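You operate a simulated robot arm through the tools that you are given. There is no shell and no other tool.

The job below is to be done with a simulated two-armed robot. You get a single attempt, and the scene is never put back.

JOB
Try both lanterns; hang the one that reads FULL on the brass hook.
Fine: Turn each to HIGH, read its window, turn it OFF again. The other lantern stays where it stands.

It is judged by the outcome, as a careful person would: the job done as asked, and still so three seconds after it is handed in. It fails if anything else is knocked over, pushed out of place, dropped, spilled or broken.

ROBOT AND FRAMES
Two 7-joint arms with fingered hands on one trunk that stands fixed in place. Base frame: the origin is at the foot of the trunk, x ahead of it, y to its left, z up. Readings come in m, rad, newtons and seconds.
The left shoulder is at [0.07, 0.169, 1.348], the right one opposite. With the tool pointing down near the work surface each hand reaches from about 0.1 to 0.64 m from the base axis, measured 20 degrees to its own side. Payload 3.4 kg a hand.
The TCP of each hand is the grasp point between the finger pads, 0.023 m short of the fingertips. In the tool frame z runs along the fingers and y along their closing line. The gripper opens to 0.116 m; its body begins 0.065 m behind the TCP. The gripper is a hand of 4 fingers: y runs from the thumb to the fingers, the wrist lies at [0, 0, -0.211] in the tool frame.
Orientation is told as [roll, pitch, yaw] about the base's x, y, z axes, in that order, counted from this pose: with the fingers straight down and closing along the base's y, the tool's x points along the base's -x, its y along +y and its z along -z.

CONTROLS
- The arms move only by the tool move_arm. It takes "left_moves", "right_moves" or both (then of equal length, played together; a hand with none holds still); each is a list of rows, each a list of 6 numbers: the shift along the tool's x, y, z in units of 100 mm (1.0 is 100 mm), then the turn, a rotation vector about the tool's x, y, z in units of 120 degrees (1.0 is 120 degrees). In form: [[dx, dy, dz, ax, ay, az], ...]. A call has 1 to 20 rows; each row is the pose to reach, as a shift and turn from the pose commanded when the call began, along the tool's axes at that moment. A call with a number of a shift or a turn outside -1 to 1 is refused whole. Each row takes 0.2 s and may step no farther than 0.05 m and 0.15 rad from the row before; otherwise, the whole call is refused. Where a pose cannot be reached the arm comes as near as it can. A force on the tool above 90 N (or 10 N above the force at the start of the call, whichever is more), or a blocked arm, ends the call early, and 0.2 s more pass. In this call time passes only in rows, and 0.2 s behind the last. It gives the time, the measured TCP pose, the force on the tool (base axes), the opening and the grip force at its end, in the units of the frame above (readings bear some noise), with the torque about the TCP (base axes, N m) and any sound that the robot's microphone picked up, and new pictures: "views" is both (left out), scene, wrist or none (wrist: the cameras of the hands that moved).
- Cameras (640 x 400 px; columns grow to the right, rows downward): "scene" is now at [0.1333, 0.0344, 1.5888]; the picture's right is [0.37, -0.93, 0.00], its down [-0.45, -0.18, -0.87] and it looks along [0.81, 0.32, -0.49] (base axes); focal length 214 px, centre (320, 200). "left" rides on the left gripper at [-0.069, 0.001, -0.09] in its tool frame; the picture's right is [-0.01, -1.00, 0.00], its down [0.79, -0.01, -0.61] and it looks along [0.61, -0.01, 0.79] (tool axes); focal length 251 px, centre (320, 200). "right" rides on the right gripper at [0.069, 0, -0.09] in its tool frame; the picture's right is [-0.01, 1.00, 0.00], its down [-0.79, -0.01, -0.61] and it looks along [-0.61, 0.00, 0.79] (tool axes); focal length 251 px, centre (320, 200). There is no depth. A picture from a camera that has moved, and an enlarged one, comes with that camera's place and axes in the base frame and with its lens.
- move_column(by): slides the trunk up (or, below 0, down) by that many m; the arms and the scene camera ride with it, the base frame stays. It gives what a move gives, with no picture.
- curl_fingers(finger1, finger2, finger3, thumb_bend, hand): sets how far each is bent, from 0 (flat) to 1 (curled in); at 0.3 the hand is open as for a grip, at 0.7 the pads meet at the TCP. One left out holds its place. A second passes; each finger stops where it meets its share of the squeeze, and holds until it gets a number again. It is the only way to open and close the hand. It gives what a move gives, with no picture; readings hold the bend of each and the force on the fingers (four entries, about 0 where the hand has none), thumb and palm.
- turn_head(pan, tilt): turns the head with the scene camera to pan (to the left, within 1.501 rad either way) and tilt (down, from -0.506 to 1.204), counted from straight ahead of the robot. It gives what a move gives, and a new picture of the scene camera.
- close_up(camera, box): a new picture of the part [left, top, right, bottom] of that camera's present view, enlarged. No time passes.
- sign_off(): hands the job in; it is judged then, once.

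Places have to be worked out from the pictures, the camera data and where the tool is seen. Open the grippers and draw the arms clear of the work before you hand the job in, unless the task says otherwise.

The tools are called after ">>>" as a command line: name --argument value ..., lists and objects as JSON in quotes. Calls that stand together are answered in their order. move_arm: Moves the arms, as the interface text tells. Its arguments: {"type":"object","properties":{"left_moves":{"type":"array"},"right_moves":{"type":"array"},"views":{"type":"string","enum":["both","scene","wrist","none"]}},"required":[]} The other tools are called the same way: move_column (by) moves the trunk up or down; curl_fingers (finger1, finger2, finger3, thumb_bend, hand) moves the fingers one by one; turn_head (pan, tilt) turns the head that bears the scene camera; close_up (camera, box) takes an enlarged picture of a part of a camera's view; sign_off () hands the job in.

At the start:

```text
clock: 0.0
left_position: [0.4202, 0.413, 1.4669]
left_orientation: [0.0, -0.001, 0.002]
left_force: [0.2, 0.3, -0.1]
left_torque: [-0.01, 0.01, 0.01]
left_opening: 0.1158
left_gripper_force: 0.1
left_shape: jaw
left_bend: [0.3, 0.3, 0.3, 0.3]
left_finger forces: [0.1, 0.0, 0.1, 0.0, 0.1, 0.0]
right_position: [0.3438, 0.0531, 1.5178]
right_orientation: [0.0, 0.001, -0.001]
right_force: [0.5, 0.5, 0.0]
right_torque: [-0.02, 0.01, 0.02]
right_opening: 0.1157
right_gripper_force: 0.1
right_shape: jaw
right_bend: [0.3, 0.3, 0.3, 0.3]
right_finger forces: [0.0, 0.1, 0.1, 0.0, 0.0, 0.0]
trunk travel left (down, up): [-0.855, 0.085]
head pan, tilt (commanded): [0.375, 0.51]
```

scene: 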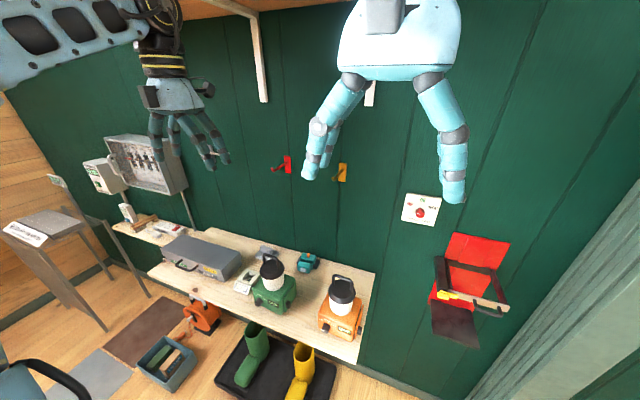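
right: 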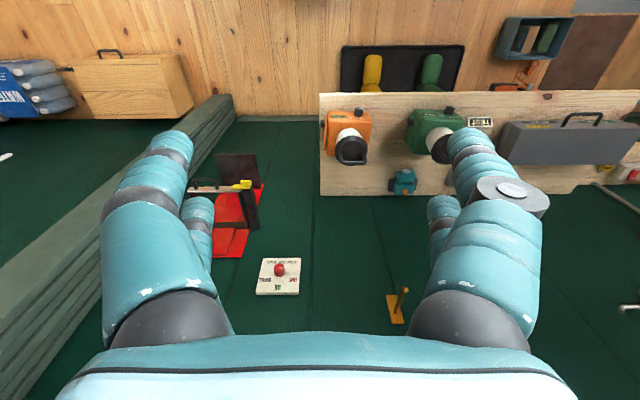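
left: 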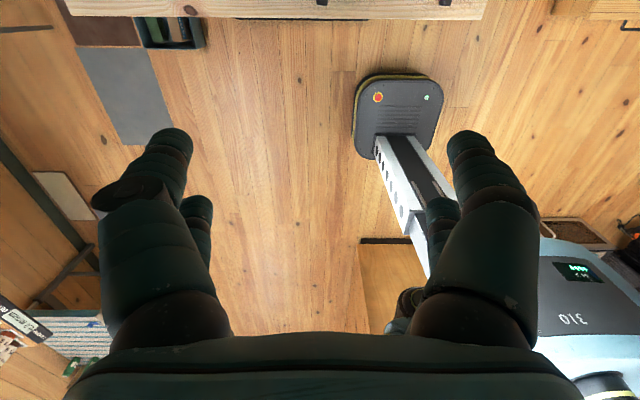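

I begin by looking more closely: the scene shows two lanterns (green and orange) on a bench, and two hooks (red and yellow/brass) on the green wall. I take enlarged pictures of the lanterns and the hooks.

>>> close_up --camera "scene" --box '[220, 230, 380, 350]'

>>> close_up --camera "scene" --box '[250, 130, 450, 240]'

>>> close_up --camera "right" --box '[310, 80, 640, 220]'

>>> close_up --camera "right" --box '[230, 230, 450, 340]'

```text
3.33 times, centred on (300, 290) of scene
camera zoom: at [0.1333, 0.0344, 1.5888], right [0.37, -0.93, 0.0], down [-0.45, -0.18, -0.87], along [0.81, 0.32, -0.49], focal length 715 px, centre (387, -100)
```

zoom: 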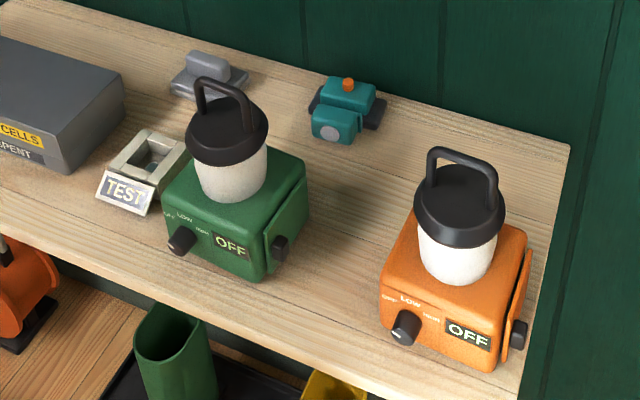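

```text
3.20 times, centred on (350, 185) of scene
camera zoom: at [0.1333, 0.0344, 1.5888], right [0.37, -0.93, 0.0], down [-0.45, -0.18, -0.87], along [0.81, 0.32, -0.49], focal length 686 px, centre (224, 248)
```

zoom: 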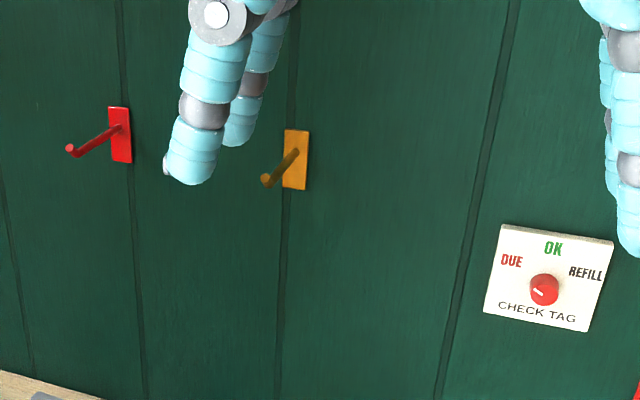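

```text
1.94 times, centred on (475, 150) of right
camera zoom: at [0.2751, 0.0535, 1.6077], right [0.01, 1.0, 0.0], down [0.79, -0.01, 0.61], along [0.61, -0.01, -0.79], focal length 488 px, centre (19, 297)
```

zoom: 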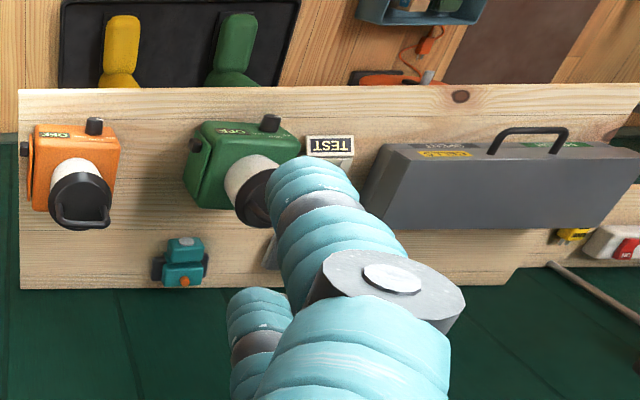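

```text
2.91 times, centred on (340, 285) of right
camera zoom: at [0.2751, 0.0535, 1.6077], right [0.01, 1.0, 0.0], down [0.79, -0.01, 0.61], along [0.61, -0.01, -0.79], focal length 731 px, centre (262, -47)
```

zoom: 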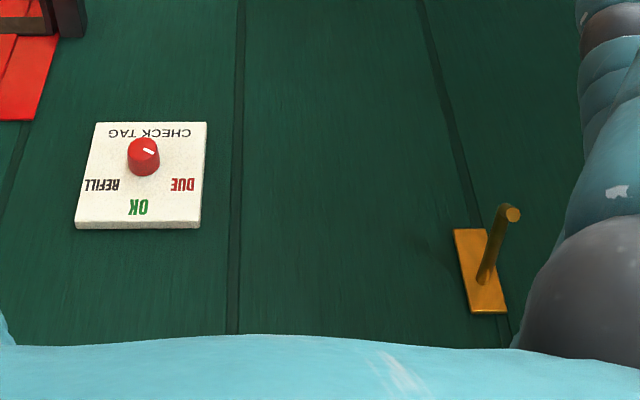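

The two lanterns stand at about x 0.6, y 0.13 (orange) and y 0.37 (green), on a bench top near z 0.80 with its front edge near x 0.49. The brass hook is near x 0.74–0.86, y 0.225, z 1.3. Nothing is below the hands, so I lower the trunk for a more frontal view of the knobs.

>>> move_column --by -0.3

>>> turn_head --pan 0.375 --tilt 0.45

```text
clock: 3.0
left_position: [0.4197, 0.4141, 1.1677]
left_orientation: [0.0, 0.001, 0.001]
left_force: [-0.1, 0.1, -0.6]
left_torque: [0.0, 0.02, 0.01]
left_opening: 0.1159
left_gripper_force: 0.1
left_shape: jaw
left_bend: [0.3, 0.3, 0.3, 0.3]
left_finger forces: [0.0, 0.0, 0.0, 0.0, 0.0, 0.0]
right_position: [0.3437, 0.0541, 1.2177]
right_orientation: [0.001, 0.001, -0.002]
right_force: [0.0, -0.5, -0.4]
right_torque: [0.02, 0.01, -0.04]
right_opening: 0.1158
right_gripper_force: 0.1
right_shape: jaw
right_bend: [0.3, 0.3, 0.3, 0.3]
right_finger forces: [0.0, 0.1, 0.0, 0.0, 0.0, 0.0]
trunk travel left (down, up): [-0.555, 0.385]
head pan, tilt (commanded): [0.375, 0.51]
```

```text
clock: 3.6
left_position: [0.4209, 0.4139, 1.166]
left_orientation: [0.001, 0.001, -0.001]
left_force: [0.8, -0.7, -0.1]
left_torque: [0.0, 0.01, -0.01]
left_opening: 0.116
left_gripper_force: 0.2
left_shape: jaw
left_bend: [0.3, 0.3, 0.3, 0.3]
left_finger forces: [0.0, 0.0, 0.0, 0.0, 0.0, 0.0]
right_position: [0.3425, 0.0532, 1.2172]
right_orientation: [0.001, 0.0, -0.001]
right_force: [-0.8, 0.5, 0.0]
right_torque: [0.03, 0.01, -0.01]
right_opening: 0.1161
right_gripper_force: 0.0
right_shape: jaw
right_bend: [0.3, 0.3, 0.3, 0.3]
right_finger forces: [0.0, 0.0, 0.1, 0.0, 0.0, 0.0]
trunk travel left (down, up): [-0.555, 0.385]
head pan, tilt (commanded): [0.375, 0.45]
camera scene: at [0.1343, 0.0348, 1.2942], right [0.37, -0.93, 0.0], down [-0.41, -0.16, -0.9], along [0.84, 0.33, -0.44], focal length 214 px, centre (320, 200)
```

scene: 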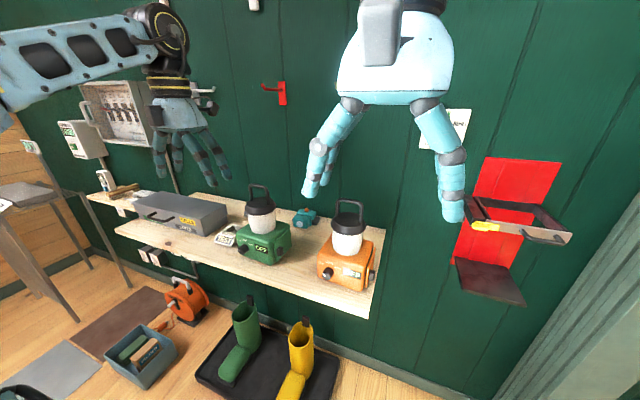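

The lanterns are now seen from a lower angle. I take close-ups for the knobs, windows and handles.

>>> close_up --camera "scene" --box '[300, 190, 390, 300]'

>>> close_up --camera "scene" --box '[205, 175, 305, 275]'

>>> close_up --camera "right" --box '[200, 20, 640, 260]'

>>> close_up --camera "left" --box '[0, 0, 640, 400]'

```text
3.64 times, centred on (345, 245) of scene
camera zoom: at [0.1343, 0.0348, 1.2942], right [0.37, -0.93, 0.0], down [-0.41, -0.16, -0.9], along [0.84, 0.33, -0.44], focal length 780 px, centre (229, 36)
```

zoom: 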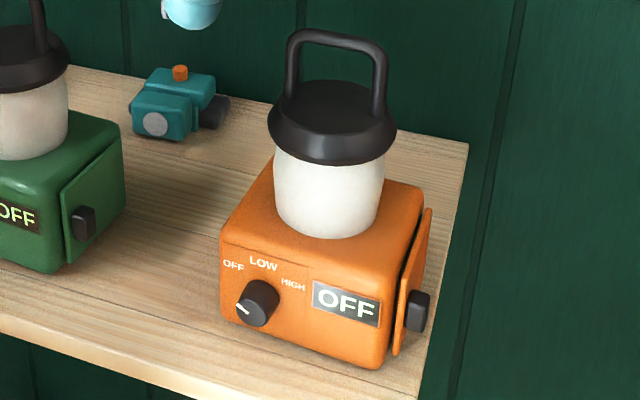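

```text
4.00 times, centred on (255, 225) of scene
camera zoom: at [0.1343, 0.0348, 1.2942], right [0.37, -0.93, 0.0], down [-0.41, -0.16, -0.9], along [0.84, 0.33, -0.44], focal length 858 px, centre (580, 100)
```

zoom: 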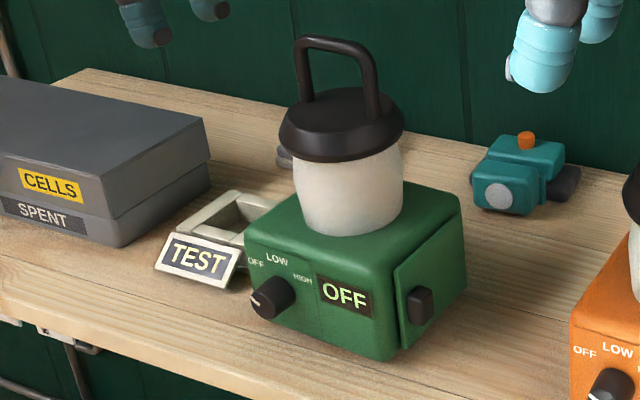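

```text
1.45 times, centred on (420, 140) of right
camera zoom: at [0.275, 0.0535, 1.3078], right [0.01, 1.0, 0.0], down [0.79, -0.01, 0.61], along [0.61, -0.01, -0.79], focal length 366 px, centre (174, 287)
```

zoom: 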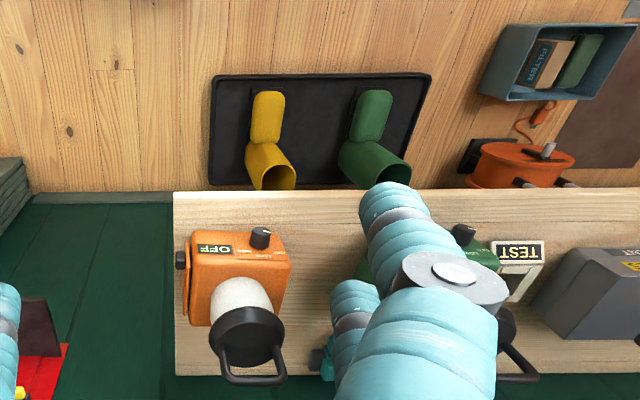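

```text
1.00 times, centred on (320, 200) of left (not enlarged: the box is as wide or as high as the picture)
camera zoom: at [0.4892, 0.4143, 1.2562], right [0.01, -1.0, 0.0], down [-0.79, -0.01, 0.61], along [-0.61, -0.01, -0.79], focal length 251 px, centre (320, 200)
```

zoom: 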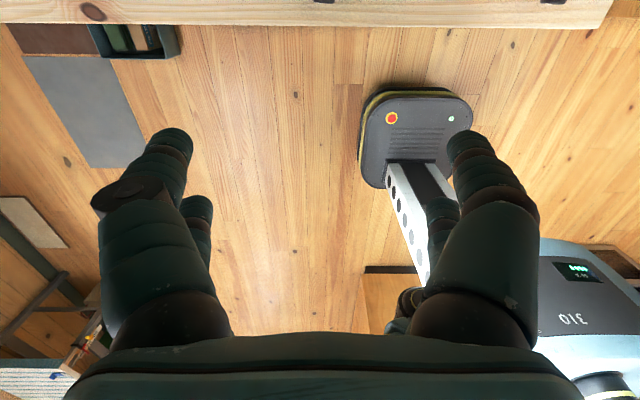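

The knobs face the robot, with pointer marks at OFF; the labels run OFF–LOW–HIGH clockwise. I look at the hand geometry and at the knobs in more magnification before planning the grasp.

>>> close_up --camera "scene" --box '[290, 0, 490, 230]'

>>> close_up --camera "scene" --box '[130, 60, 250, 200]'

>>> close_up --camera "scene" --box '[318, 245, 362, 290]'

>>> close_up --camera "scene" --box '[232, 230, 276, 264]'

>>> close_up --camera "right" --box '[310, 160, 410, 290]'

```text
1.74 times, centred on (390, 115) of scene
camera zoom: at [0.1343, 0.0348, 1.2942], right [0.37, -0.93, 0.0], down [-0.41, -0.16, -0.9], along [0.84, 0.33, -0.44], focal length 373 px, centre (198, 348)
```

zoom: 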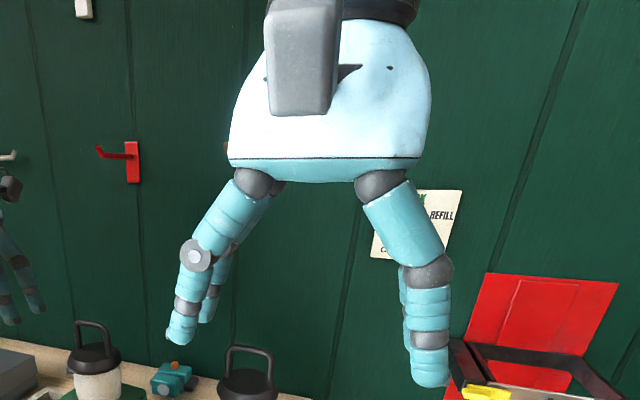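

```text
2.86 times, centred on (190, 130) of scene
camera zoom: at [0.1343, 0.0348, 1.2942], right [0.37, -0.93, 0.0], down [-0.41, -0.16, -0.9], along [0.84, 0.33, -0.44], focal length 613 px, centre (691, 400)
```

zoom: 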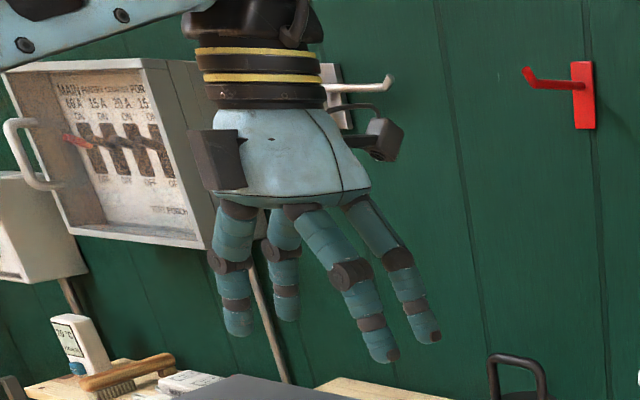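

```text
8.89 times, centred on (340, 268) of scene
camera zoom: at [0.1343, 0.0348, 1.2942], right [0.37, -0.93, 0.0], down [-0.41, -0.16, -0.9], along [0.84, 0.33, -0.44], focal length 1906 px, centre (142, -400)
```

zoom: 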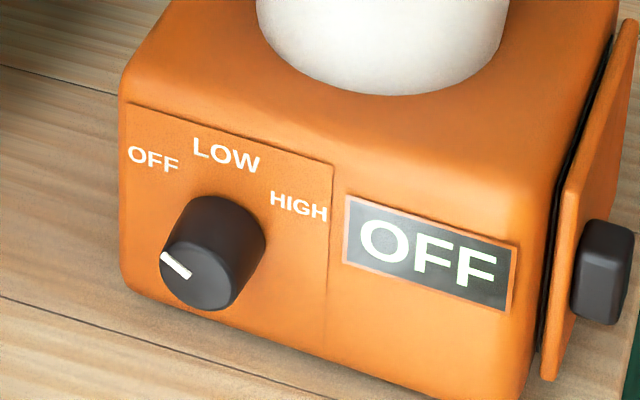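

```text
11.76 times, centred on (254, 247) of scene
camera zoom: at [0.1343, 0.0348, 1.2942], right [0.37, -0.93, 0.0], down [-0.41, -0.16, -0.9], along [0.84, 0.33, -0.44], focal length 2523 px, centre (1096, -353)
```

zoom: 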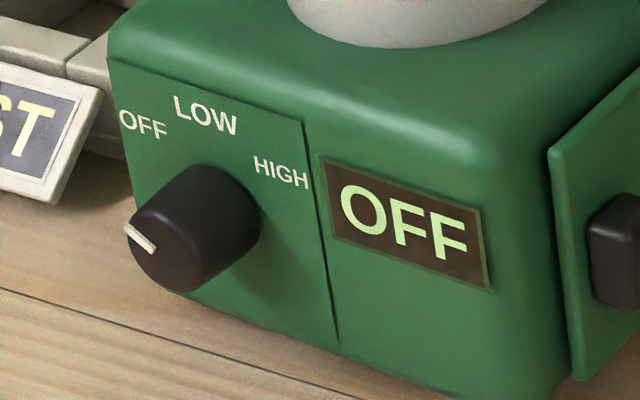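

```text
3.08 times, centred on (360, 225) of right
camera zoom: at [0.275, 0.0535, 1.3078], right [0.01, 1.0, 0.0], down [0.79, -0.01, 0.61], along [0.61, -0.01, -0.79], focal length 774 px, centre (197, 123)
```

zoom: 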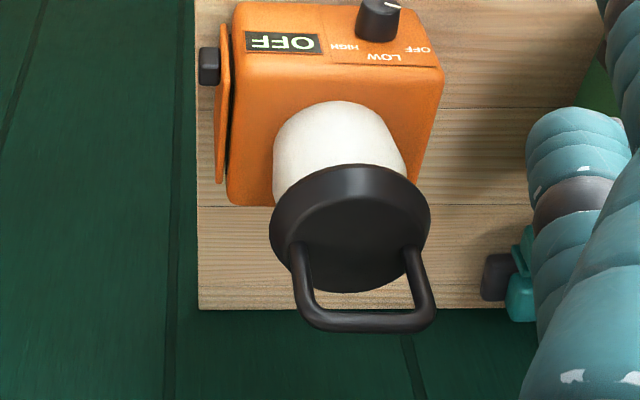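

The bench top works out near z 0.84 and its front edge near x 0.476; the knob needs about 120° clockwise (seen from the front). I want finer measurements of the lanterns, so I zoom the right camera around the orange lantern.

>>> close_up --camera "right" --box '[310, 150, 410, 212]'

>>> close_up --camera "right" --box '[480, 150, 600, 290]'

>>> close_up --camera "scene" --box '[310, 190, 380, 240]'

>>> close_up --camera "scene" --box '[225, 175, 305, 225]'

```text
6.40 times, centred on (360, 181) of right
camera zoom: at [0.275, 0.0535, 1.3078], right [0.01, 1.0, 0.0], down [0.79, -0.01, 0.61], along [0.61, -0.01, -0.79], focal length 1609 px, centre (64, 322)
```

zoom: 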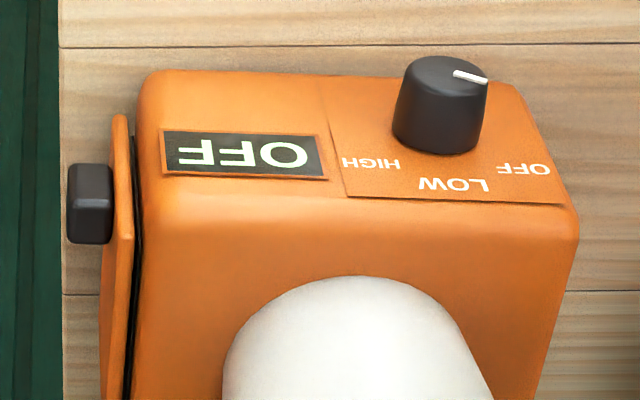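

```text
2.86 times, centred on (540, 220) of right
camera zoom: at [0.275, 0.0535, 1.3078], right [0.01, 1.0, 0.0], down [0.79, -0.01, 0.61], along [0.61, -0.01, -0.79], focal length 718 px, centre (-309, 143)
```

zoom: 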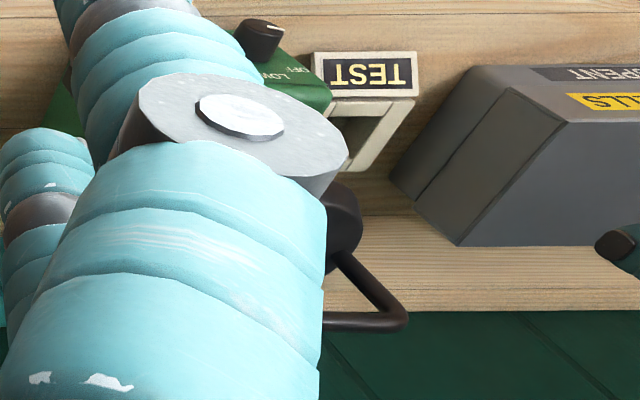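

```text
8.00 times, centred on (345, 215) of scene
camera zoom: at [0.1343, 0.0348, 1.2942], right [0.37, -0.93, 0.0], down [-0.41, -0.16, -0.9], along [0.84, 0.33, -0.44], focal length 1716 px, centre (120, 80)
```

zoom: 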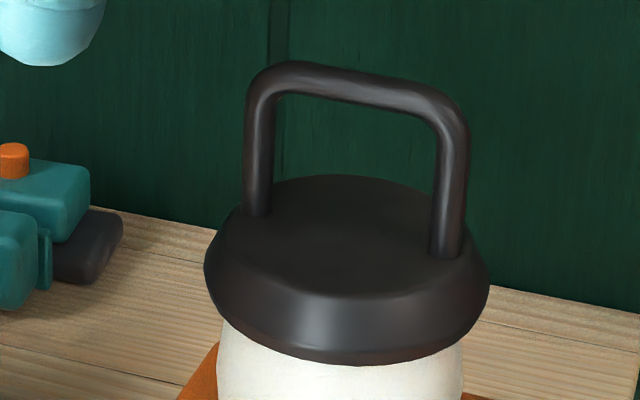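

```text
8.00 times, centred on (265, 200) of scene
camera zoom: at [0.1343, 0.0348, 1.2942], right [0.37, -0.93, 0.0], down [-0.41, -0.16, -0.9], along [0.84, 0.33, -0.44], focal length 1716 px, centre (760, 200)
```

zoom: 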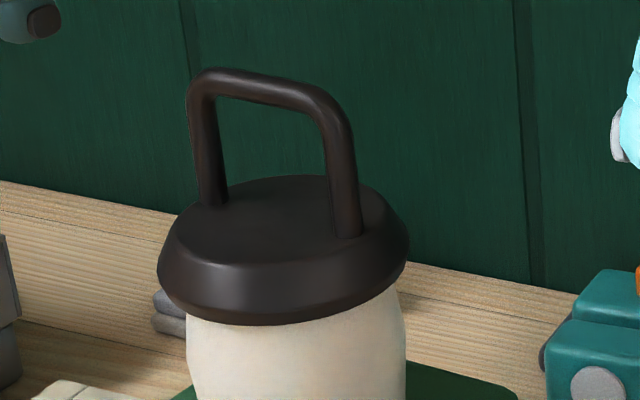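

The orange knob's front is near [0.50, 0.16, 0.90], the front face near x 0.52 and the handle top near [0.57, 0.13, 1.08]. I turn the left hand to point forward (+x), with its camera on top, and draw the right hand away to the right side.

>>> move_arm --left_moves '[[0, 0, 0, 0, -0.068, 0], [0, 0, 0, 0, -0.136, 0], [0, 0, 0, 0, -0.205, 0], [0, 0, 0, 0, -0.273, 0], [0, 0, 0, 0, -0.341, 0], [0, 0, 0, 0, -0.409, 0], [0, 0, 0, 0, -0.477, 0], [0, 0, 0, 0, -0.545, 0], [0, 0, 0, 0, -0.614, 0], [0, 0, 0, 0, -0.682, 0], [0, 0, 0, 0, -0.75, 0]]' --right_moves '[[0.05, -0.1, 0, 0, 0, 0], [0.1, -0.2, 0, 0, 0, 0], [0.15, -0.3, 0, 0, 0, 0], [0.2, -0.4, 0, 0, 0, 0], [0.25, -0.5, 0, 0, 0, 0], [0.3, -0.6, 0, 0, 0, 0], [0.35, -0.7, 0, 0, 0, 0], [0.4, -0.8, 0, 0, 0, 0], [0.45, -0.9, 0, 0, 0, 0], [0.5, -0.95, 0, 0, 0, 0], [0.5, -1.0, 0, 0, 0, 0]]' --views "both"

```text
clock: 6.0
left_position: [0.4209, 0.4141, 1.1656]
left_orientation: [-2.109, -1.571, 2.108]
left_force: [0.5, -0.7, -0.1]
left_torque: [-0.01, 0.03, -0.04]
left_opening: 0.1158
left_gripper_force: 0.1
left_shape: jaw
left_bend: [0.3, 0.3, 0.3, 0.3]
left_finger forces: [0.0, 0.1, 0.0, 0.0, 0.0, 0.1]
right_position: [0.2941, -0.0462, 1.2171]
right_orientation: [-0.001, 0.001, 0.001]
right_force: [-0.5, -0.3, 0.3]
right_torque: [-0.05, 0.01, -0.04]
right_opening: 0.1158
right_gripper_force: 0.0
right_shape: jaw
right_bend: [0.3, 0.3, 0.3, 0.3]
right_finger forces: [0.0, 0.0, 0.0, 0.0, 0.1, 0.0]
trunk travel left (down, up): [-0.555, 0.385]
head pan, tilt (commanded): [0.375, 0.45]
camera scene: at [0.1345, 0.0354, 1.2942], right [0.37, -0.93, 0.0], down [-0.41, -0.16, -0.9], along [0.84, 0.33, -0.44], focal length 214 px, centre (320, 200)
camera right: at [0.2253, -0.0458, 1.3073], right [0.01, 1.0, 0.0], down [0.79, -0.01, 0.61], along [0.61, -0.01, -0.79], focal length 251 px, centre (320, 200)
camera left: at [0.3308, 0.4148, 1.2342], right [0.0, -1.0, 0.01], down [-0.61, -0.01, -0.8], along [0.8, -0.01, -0.61], focal length 251 px, centre (320, 200)
```

scene: 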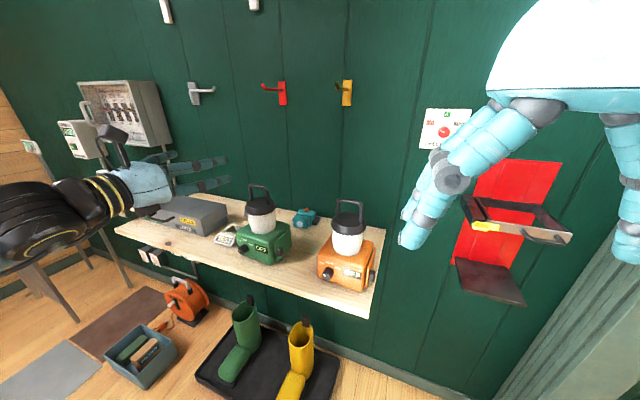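
right: 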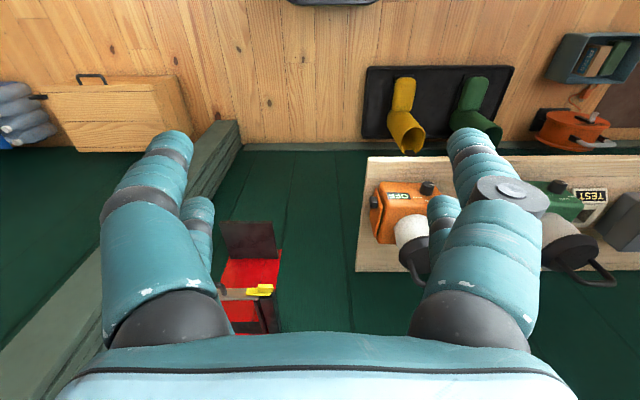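
left: 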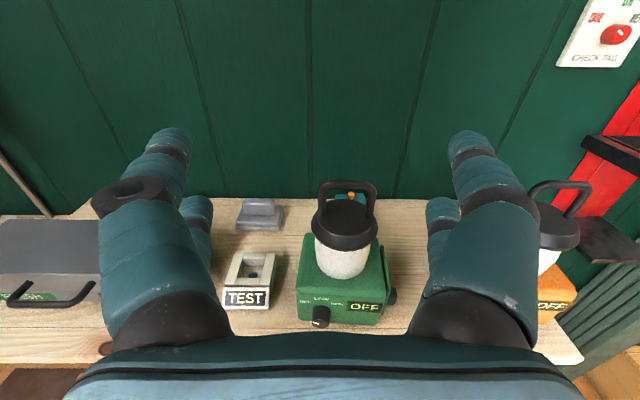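

The left wrist camera now looks over the bench between the fingers. I test which digit is which by bending finger1 of the left hand a little, and zoom in on the hooks.

>>> curl_fingers --hand "left" --finger1 0.7

>>> close_up --camera "left" --box '[0, 0, 640, 400]'

>>> close_up --camera "scene" --box '[180, 65, 380, 190]'

>>> close_up --camera "scene" --box '[325, 70, 365, 115]'

```text
clock: 7.0
left_position: [0.4206, 0.4123, 1.1658]
left_orientation: [-1.69, -1.571, 1.69]
left_force: [-0.1, 0.0, 0.1]
left_torque: [-0.01, -0.04, 0.0]
left_opening: 0.0594
left_gripper_force: 0.1
left_shape: fingers
left_bend: [0.7, 0.3, 0.3, 0.3]
left_finger forces: [0.0, 0.0, 0.0, 0.0, 0.0, 0.0]
right_position: [0.2934, -0.0463, 1.2178]
right_orientation: [0.001, 0.0, -0.001]
right_force: [0.2, 0.7, -0.1]
right_torque: [0.02, -0.03, 0.04]
right_opening: 0.116
right_gripper_force: 0.1
right_shape: jaw
right_bend: [0.3, 0.3, 0.3, 0.3]
right_finger forces: [0.0, 0.0, 0.0, 0.0, 0.0, 0.0]
trunk travel left (down, up): [-0.555, 0.385]
head pan, tilt (commanded): [0.375, 0.45]
```

```text
1.00 times, centred on (320, 200) of left (not enlarged: the box is as wide or as high as the picture)
camera zoom: at [0.3308, 0.4144, 1.2348], right [0.0, -1.0, 0.01], down [-0.61, -0.01, -0.79], along [0.79, -0.01, -0.61], focal length 251 px, centre (320, 200)
```

zoom: 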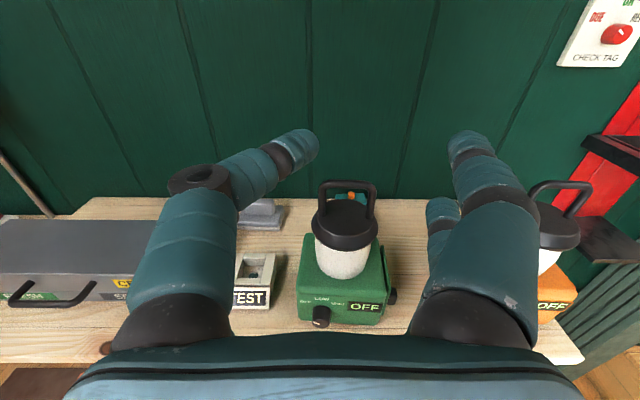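

```text
3.20 times, centred on (280, 128) of scene
camera zoom: at [0.1342, 0.0349, 1.2942], right [0.37, -0.93, 0.0], down [-0.41, -0.16, -0.9], along [0.84, 0.33, -0.44], focal length 686 px, centre (448, 432)
```

zoom: 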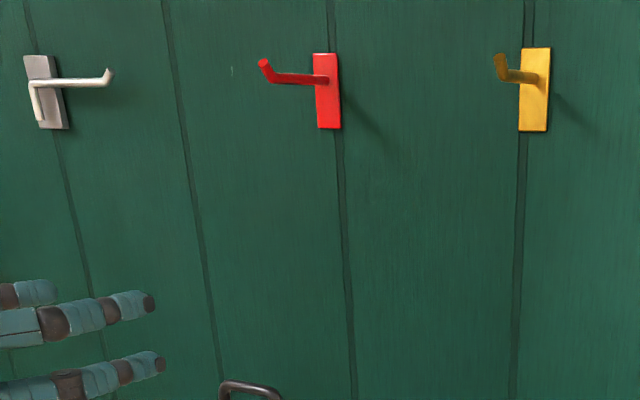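

```text
8.89 times, centred on (345, 92) of scene
camera zoom: at [0.1342, 0.0349, 1.2942], right [0.37, -0.93, 0.0], down [-0.41, -0.16, -0.9], along [0.84, 0.33, -0.44], focal length 1906 px, centre (98, 1156)
```

zoom: 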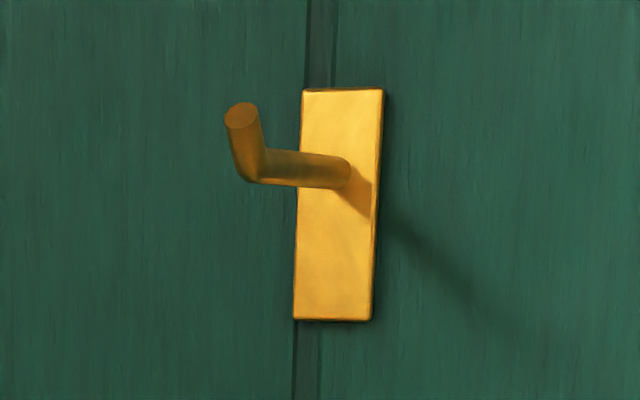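

Finger1 is the near-camera digit on the left (+y) side. The brass (yellow) hook has its tip near [0.708, 0.218, 1.325], its peg at z≈1.311 and its plate at x≈0.823. I test finger2 and finger3 next.

>>> curl_fingers --hand "left" --finger1 0.3 --finger2 0.7

>>> close_up --camera "left" --box '[0, 0, 640, 400]'

>>> curl_fingers --hand "left" --finger2 0.3 --finger3 0.7

>>> close_up --camera "left" --box '[0, 0, 640, 400]'

>>> curl_fingers --hand "left" --finger3 0.3 --thumb_bend 0.7

>>> close_up --camera "left" --box '[0, 0, 640, 400]'

```text
clock: 8.0
left_position: [0.4211, 0.4131, 1.1671]
left_orientation: [-1.635, -1.572, 1.634]
left_force: [0.0, -0.1, 0.3]
left_torque: [0.02, 0.0, -0.01]
left_opening: 0.1168
left_gripper_force: 0.1
left_shape: fingers
left_bend: [0.3, 0.7, 0.3, 0.3]
left_finger forces: [0.0, 0.0, 0.1, 0.0, 0.0, 0.0]
right_position: [0.2935, -0.0468, 1.2177]
right_orientation: [0.001, 0.0, -0.001]
right_force: [-0.1, -0.4, 0.1]
right_torque: [0.0, 0.01, 0.03]
right_opening: 0.1162
right_gripper_force: 0.1
right_shape: jaw
right_bend: [0.3, 0.3, 0.3, 0.3]
right_finger forces: [0.0, 0.0, 0.0, 0.0, 0.1, 0.0]
trunk travel left (down, up): [-0.555, 0.385]
head pan, tilt (commanded): [0.375, 0.45]
```

```text
1.00 times, centred on (320, 200) of left (not enlarged: the box is as wide or as high as the picture)
camera zoom: at [0.3308, 0.4144, 1.2348], right [0.0, -1.0, 0.01], down [-0.61, -0.01, -0.79], along [0.79, -0.01, -0.61], focal length 251 px, centre (320, 200)
```

zoom: 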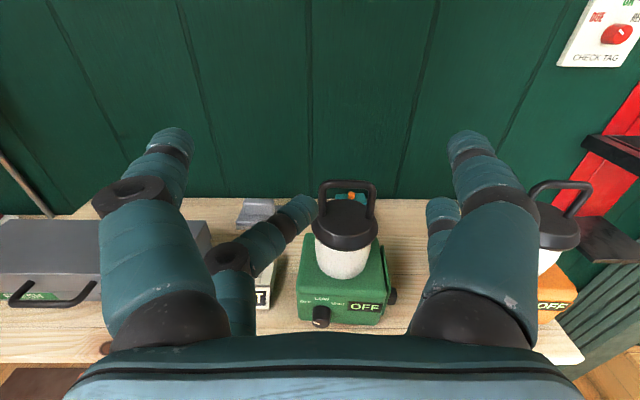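

```text
clock: 9.0
left_position: [0.42, 0.4128, 1.1662]
left_orientation: [-1.207, -1.571, 1.209]
left_force: [-0.2, 0.0, -0.9]
left_torque: [0.01, 0.0, 0.01]
left_opening: 0.1166
left_gripper_force: 0.1
left_shape: fingers
left_bend: [0.3, 0.3, 0.7, 0.3]
left_finger forces: [0.1, 0.0, 0.1, 0.0, 0.1, 0.0]
right_position: [0.2932, -0.0461, 1.2173]
right_orientation: [-0.001, 0.0, -0.002]
right_force: [-0.9, -0.1, 0.5]
right_torque: [0.0, 0.0, -0.03]
right_opening: 0.1158
right_gripper_force: 0.2
right_shape: jaw
right_bend: [0.3, 0.3, 0.3, 0.3]
right_finger forces: [0.0, 0.1, 0.1, 0.1, 0.1, 0.0]
trunk travel left (down, up): [-0.555, 0.385]
head pan, tilt (commanded): [0.375, 0.45]
```

```text
1.00 times, centred on (320, 200) of left (not enlarged: the box is as wide or as high as the picture)
camera zoom: at [0.3308, 0.4144, 1.2348], right [0.0, -1.0, 0.01], down [-0.61, -0.01, -0.79], along [0.79, -0.01, -0.61], focal length 251 px, centre (320, 200)
```

zoom: 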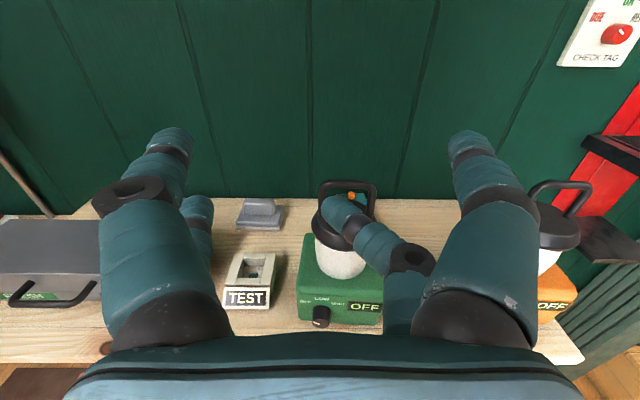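

```text
clock: 10.0
left_position: [0.4189, 0.4125, 1.1659]
left_orientation: [-1.31, -1.571, 1.308]
left_force: [-0.1, 0.2, -0.1]
left_torque: [-0.02, -0.04, 0.03]
left_opening: 0.0592
left_gripper_force: 0.1
left_shape: fingers
left_bend: [0.3, 0.3, 0.3, 0.7]
left_finger forces: [0.1, 0.0, 0.0, 0.0, 0.1, 0.0]
right_position: [0.2916, -0.046, 1.2178]
right_orientation: [0.0, 0.0, -0.002]
right_force: [0.4, 1.4, 0.5]
right_torque: [-0.02, -0.01, 0.0]
right_opening: 0.1158
right_gripper_force: 0.0
right_shape: jaw
right_bend: [0.3, 0.3, 0.3, 0.3]
right_finger forces: [0.1, 0.0, 0.0, 0.0, 0.0, 0.1]
trunk travel left (down, up): [-0.555, 0.385]
head pan, tilt (commanded): [0.375, 0.45]
```

```text
1.00 times, centred on (320, 200) of left (not enlarged: the box is as wide or as high as the picture)
camera zoom: at [0.3308, 0.4144, 1.2348], right [0.0, -1.0, 0.01], down [-0.61, -0.01, -0.79], along [0.79, -0.01, -0.61], focal length 251 px, centre (320, 200)
```

zoom: 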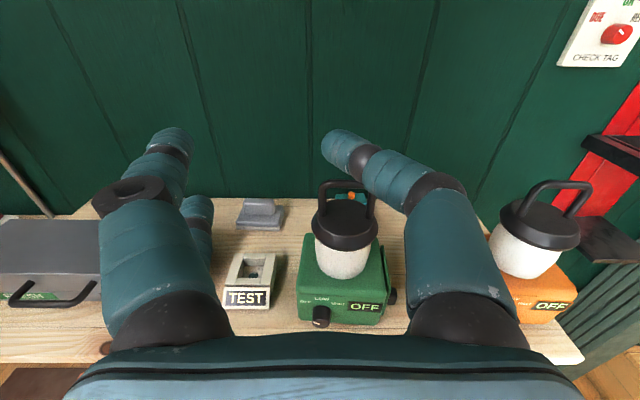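

Now the layout is clear: thumb and finger1 form the upper (camera-side) pair, finger3 and finger2 the lower pair at tool x ≈ +0.021. I'll pinch the knobs with the lower pair; first I reopen the thumb and zoom in on the green lantern from the left camera.

>>> curl_fingers --hand "left" --thumb_bend 0.3

>>> close_up --camera "left" --box '[285, 170, 405, 345]'

>>> close_up --camera "left" --box '[290, 270, 405, 340]'

>>> close_up --camera "scene" --box '[225, 205, 305, 275]'

```text
clock: 11.0
left_position: [0.421, 0.4137, 1.1658]
left_orientation: [-1.322, -1.571, 1.32]
left_force: [0.2, -0.4, 0.0]
left_torque: [-0.01, 0.01, -0.01]
left_opening: 0.1165
left_gripper_force: 0.0
left_shape: fingers
left_bend: [0.3, 0.3, 0.3, 0.3]
left_finger forces: [0.1, 0.0, 0.1, 0.0, 0.1, 0.1]
right_position: [0.294, -0.0456, 1.217]
right_orientation: [-0.001, -0.001, -0.002]
right_force: [-0.5, -0.5, 0.7]
right_torque: [-0.01, -0.02, 0.0]
right_opening: 0.1159
right_gripper_force: 0.0
right_shape: jaw
right_bend: [0.3, 0.3, 0.3, 0.3]
right_finger forces: [0.0, 0.2, 0.1, 0.0, 0.1, 0.0]
trunk travel left (down, up): [-0.555, 0.385]
head pan, tilt (commanded): [0.375, 0.45]
```

```text
2.29 times, centred on (345, 258) of left
camera zoom: at [0.3308, 0.4144, 1.2348], right [0.0, -1.0, 0.01], down [-0.61, -0.01, -0.79], along [0.79, -0.01, -0.61], focal length 575 px, centre (263, 69)
```

zoom: 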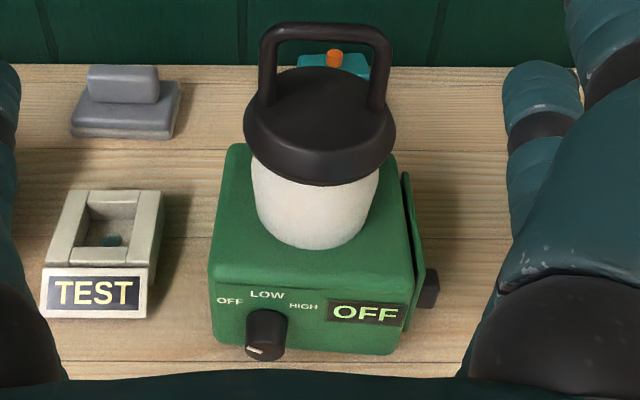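

```text
5.57 times, centred on (348, 305) of left
camera zoom: at [0.3308, 0.4144, 1.2348], right [0.0, -1.0, 0.01], down [-0.61, -0.01, -0.79], along [0.79, -0.01, -0.61], focal length 1399 px, centre (167, -384)
```

zoom: 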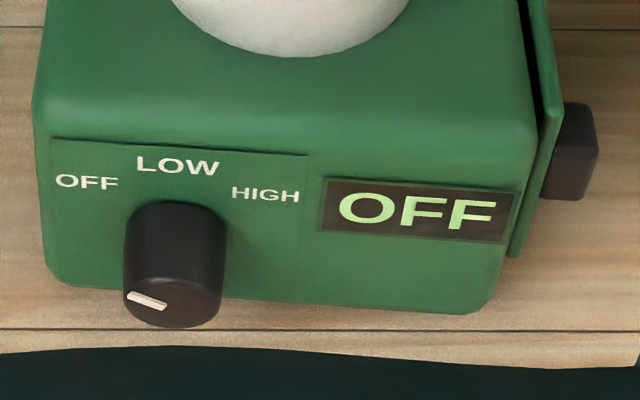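

```text
5.71 times, centred on (265, 240) of scene
camera zoom: at [0.1342, 0.0348, 1.2943], right [0.37, -0.93, 0.0], down [-0.41, -0.16, -0.9], along [0.84, 0.33, -0.44], focal length 1226 px, centre (634, -29)
```

zoom: 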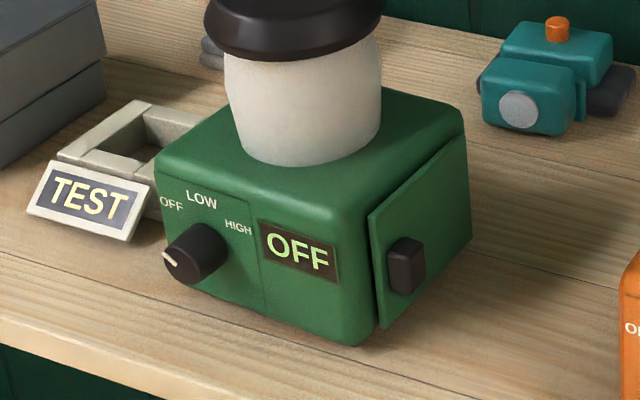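

The green knob's front triangulates to about [0.491, 0.408, 0.910], with the face at x≈0.512 turned about 4° to the left. I lower the trunk 0.15 m (the hands stay in front of the bench) and look again with the head turned toward the lanterns.

>>> move_column --by -0.15

>>> turn_head --pan 0.5 --tilt 0.4

>>> close_up --camera "left" --box '[0, 0, 640, 400]'

```text
clock: 12.8
left_position: [0.4201, 0.4149, 1.0176]
left_orientation: [-3.029, -1.571, 3.032]
left_force: [-0.2, -0.5, 0.3]
left_torque: [0.01, 0.0, 0.0]
left_opening: 0.1166
left_gripper_force: 0.1
left_shape: fingers
left_bend: [0.3, 0.3, 0.3, 0.3]
left_finger forces: [0.1, 0.0, 0.0, 0.1, 0.0, 0.0]
right_position: [0.2934, -0.0464, 1.0675]
right_orientation: [0.001, 0.0, -0.001]
right_force: [0.2, 1.3, 0.2]
right_torque: [-0.01, -0.02, -0.04]
right_opening: 0.116
right_gripper_force: 0.1
right_shape: jaw
right_bend: [0.3, 0.3, 0.3, 0.3]
right_finger forces: [0.1, 0.0, 0.0, 0.0, 0.1, 0.0]
trunk travel left (down, up): [-0.405, 0.535]
head pan, tilt (commanded): [0.375, 0.45]
```

```text
clock: 13.5
left_position: [0.4201, 0.4141, 1.0154]
left_orientation: [-0.99, -1.572, 0.989]
left_force: [-0.1, 0.8, 0.4]
left_torque: [0.01, -0.01, 0.04]
left_opening: 0.1166
left_gripper_force: 0.0
left_shape: fingers
left_bend: [0.3, 0.3, 0.3, 0.3]
left_finger forces: [0.0, 0.1, 0.1, 0.0, 0.1, 0.1]
right_position: [0.2932, -0.0487, 1.0669]
right_orientation: [0.001, 0.0, -0.001]
right_force: [0.1, 0.1, 0.1]
right_torque: [0.01, 0.03, 0.01]
right_opening: 0.1159
right_gripper_force: 0.1
right_shape: jaw
right_bend: [0.3, 0.3, 0.3, 0.3]
right_finger forces: [0.1, 0.0, 0.1, 0.0, 0.1, 0.1]
trunk travel left (down, up): [-0.405, 0.535]
head pan, tilt (commanded): [0.499, 0.4]
camera scene: at [0.1301, 0.0454, 1.1489], right [0.48, -0.88, 0.0], down [-0.34, -0.19, -0.92], along [0.81, 0.44, -0.39], focal length 214 px, centre (320, 200)
```

scene: 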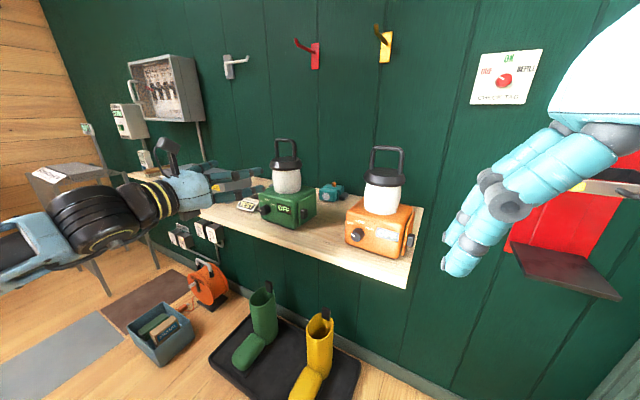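

```text
1.00 times, centred on (320, 200) of left (not enlarged: the box is as wide or as high as the picture)
camera zoom: at [0.3308, 0.4144, 1.0848], right [0.0, -1.0, 0.01], down [-0.61, -0.01, -0.79], along [0.79, -0.01, -0.61], focal length 251 px, centre (320, 200)
```

zoom: 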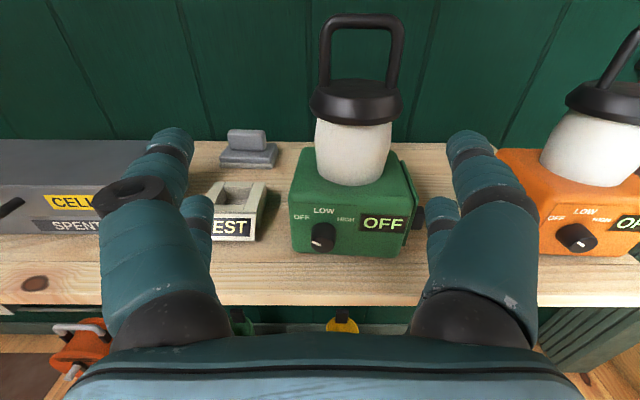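

Both lanterns are now seen clearly by the left camera. I zoom in on both knobs from here for a second sight line.

>>> close_up --camera "left" --box '[280, 190, 400, 270]'

>>> close_up --camera "left" --box '[520, 130, 640, 270]'

>>> close_up --camera "scene" --box '[335, 140, 425, 270]'

>>> close_up --camera "scene" --box '[235, 130, 335, 240]'

```text
5.00 times, centred on (340, 230) of left
camera zoom: at [0.3308, 0.4144, 1.0848], right [0.0, -1.0, 0.01], down [-0.61, -0.01, -0.79], along [0.79, -0.01, -0.61], focal length 1257 px, centre (220, 50)
```

zoom: 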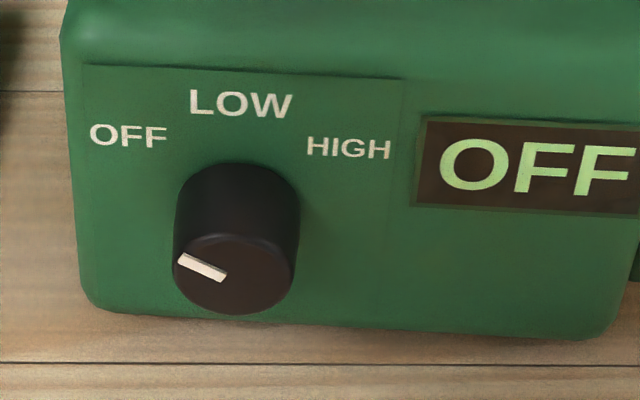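

```text
2.86 times, centred on (580, 200) of left
camera zoom: at [0.3308, 0.4144, 1.0848], right [0.0, -1.0, 0.01], down [-0.61, -0.01, -0.79], along [0.79, -0.01, -0.61], focal length 718 px, centre (-423, 200)
```

zoom: 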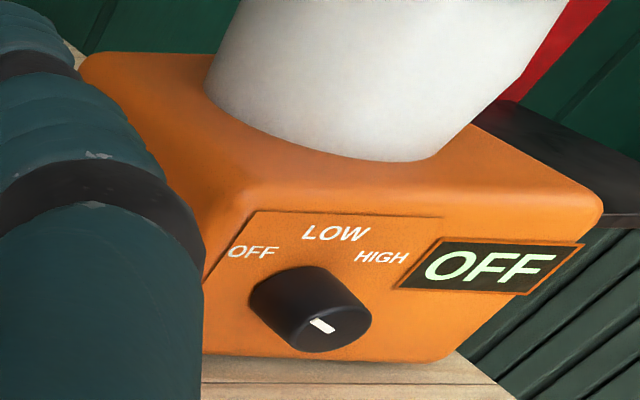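

```text
3.08 times, centred on (380, 205) of scene
camera zoom: at [0.1301, 0.0454, 1.1489], right [0.48, -0.88, 0.0], down [-0.34, -0.19, -0.92], along [0.81, 0.44, -0.39], focal length 660 px, centre (135, 185)
```

zoom: 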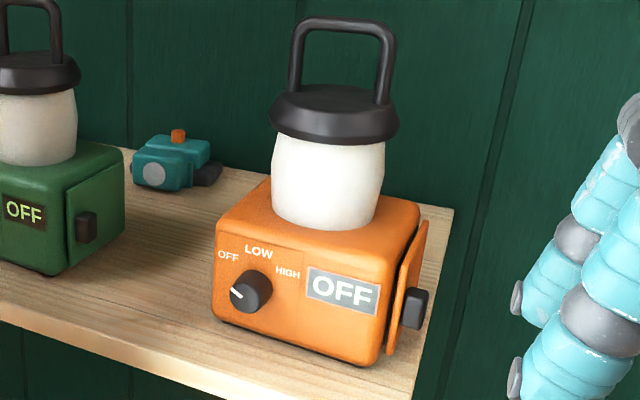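

```text
3.64 times, centred on (285, 185) of scene
camera zoom: at [0.1301, 0.0454, 1.1489], right [0.48, -0.88, 0.0], down [-0.34, -0.19, -0.92], along [0.81, 0.44, -0.39], focal length 780 px, centre (447, 254)
```

zoom: 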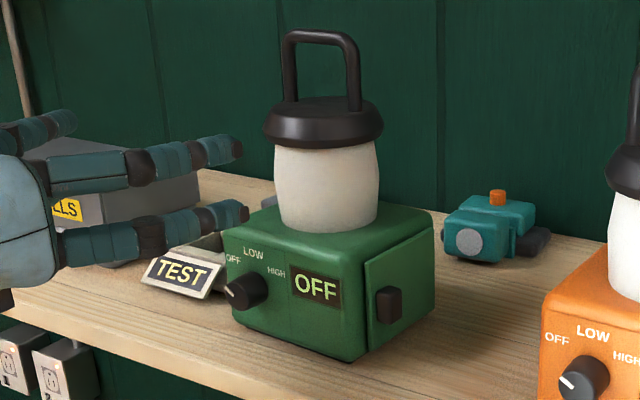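

The knob fronts come out at [0.492, 0.409, 0.908] for green and [0.496, 0.162, 0.907] for orange, about 24 mm across. I half-close the left fingers for clearance, then roll the hand −60° and bring it down in front of the green knob.

>>> curl_fingers --hand "left" --finger1 0.48 --finger2 0.48 --finger3 0.48 --thumb_bend 0.48

>>> move_arm --left_moves '[[0.12, 0.015, 0, 0.004, 0.002, -0.0625], [0.24, 0.03, 0, 0.008, 0.004, -0.125], [0.36, 0.045, 0, 0.011, 0.006, -0.1875], [0.48, 0.06, 0, 0.015, 0.008, -0.25], [0.61, 0.075, 0, 0.019, 0.01, -0.3125], [0.73, 0.09, 0.05, 0.023, 0.013, -0.375], [0.85, 0.105, 0.1, 0.026, 0.015, -0.4375], [0.975, 0.12, 0.15, 0.03, 0.0175, -0.5]]' --views "both"

```text
clock: 14.5
left_position: [0.4194, 0.4147, 1.0161]
left_orientation: [-1.359, -1.572, 1.359]
left_force: [0.1, 0.3, 0.1]
left_torque: [-0.02, -0.02, -0.01]
left_opening: 0.0646
left_gripper_force: 0.1
left_shape: fingers
left_bend: [0.48, 0.48, 0.48, 0.48]
left_finger forces: [0.0, 0.1, 0.1, 0.1, 0.0, 0.0]
right_position: [0.2932, -0.0472, 1.0669]
right_orientation: [-0.001, 0.001, -0.002]
right_force: [0.2, 0.3, 0.8]
right_torque: [-0.05, -0.02, 0.0]
right_opening: 0.1159
right_gripper_force: 0.0
right_shape: jaw
right_bend: [0.3, 0.3, 0.3, 0.3]
right_finger forces: [0.0, 0.0, 0.0, 0.0, 0.0, 0.0]
trunk travel left (down, up): [-0.405, 0.535]
head pan, tilt (commanded): [0.499, 0.4]
```

```text
clock: 16.3
left_position: [0.4356, 0.4252, 0.9192]
left_orientation: [-1.57, -0.521, 1.501]
left_force: [0.6, -0.1, -1.0]
left_torque: [0.01, 0.01, 0.01]
left_opening: 0.0647
left_gripper_force: 0.0
left_shape: fingers
left_bend: [0.48, 0.48, 0.48, 0.48]
left_finger forces: [0.0, 0.1, 0.1, 0.0, 0.0, 0.0]
right_position: [0.2938, -0.0463, 1.0678]
right_orientation: [0.001, -0.001, -0.001]
right_force: [-0.1, 0.4, -0.3]
right_torque: [0.01, 0.03, 0.0]
right_opening: 0.1156
right_gripper_force: 0.0
right_shape: jaw
right_bend: [0.3, 0.3, 0.3, 0.3]
right_finger forces: [0.0, 0.0, 0.1, 0.1, 0.0, 0.1]
trunk travel left (down, up): [-0.405, 0.535]
head pan, tilt (commanded): [0.499, 0.4]
camera scene: at [0.1302, 0.0457, 1.1489], right [0.48, -0.88, 0.0], down [-0.34, -0.19, -0.92], along [0.81, 0.44, -0.39], focal length 214 px, centre (320, 200)
camera left: at [0.3501, 0.4919, 0.9524], right [-0.03, -0.49, 0.87], down [-0.65, -0.65, -0.39], along [0.76, -0.58, -0.3], focal length 251 px, centre (320, 200)
```

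scene: 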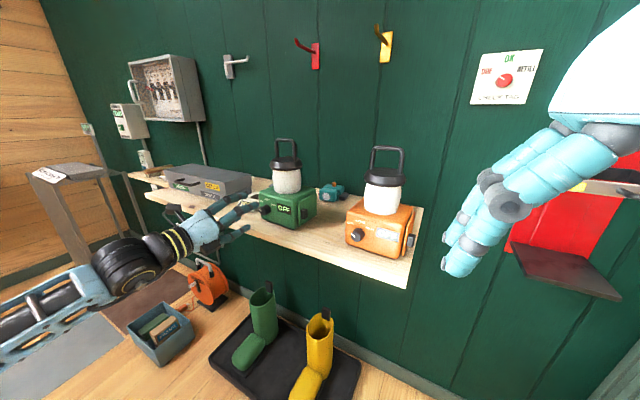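
left: 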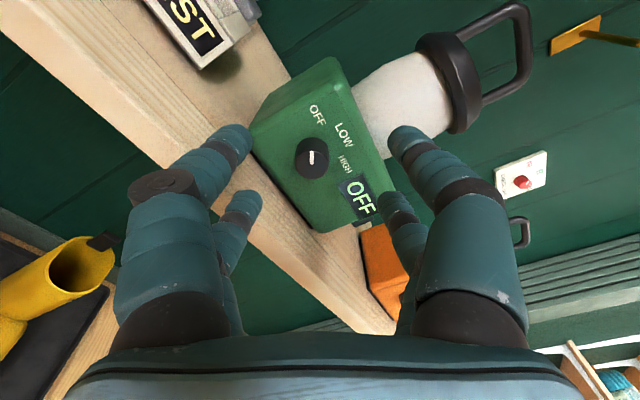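

The hand is rolled −60° in front of the green knob, seen near (312, 158) in the wrist view. I zoom in to check the alignment before going in.

>>> close_up --camera "left" --box '[240, 80, 400, 240]'

>>> close_up --camera "scene" --box '[180, 150, 340, 260]'

```text
2.50 times, centred on (320, 160) of left
camera zoom: at [0.3501, 0.4919, 0.9524], right [-0.03, -0.49, 0.87], down [-0.65, -0.65, -0.39], along [0.76, -0.58, -0.3], focal length 629 px, centre (320, 300)
```

zoom: 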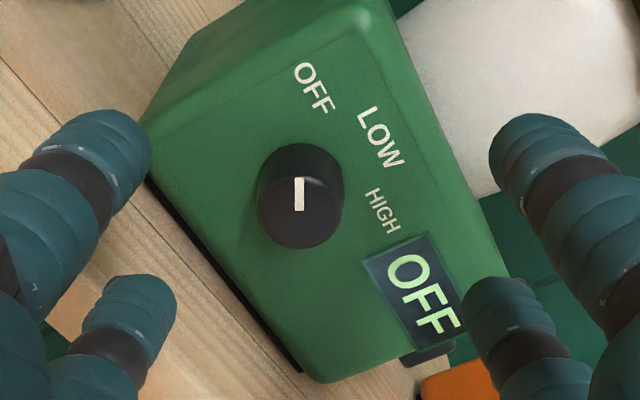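

```text
3.64 times, centred on (260, 205) of scene
camera zoom: at [0.1302, 0.0457, 1.1489], right [0.48, -0.88, 0.0], down [-0.34, -0.19, -0.92], along [0.81, 0.44, -0.39], focal length 780 px, centre (538, 182)
```

zoom: 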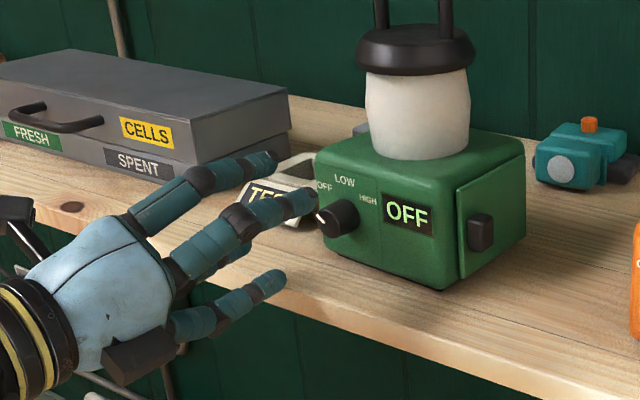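

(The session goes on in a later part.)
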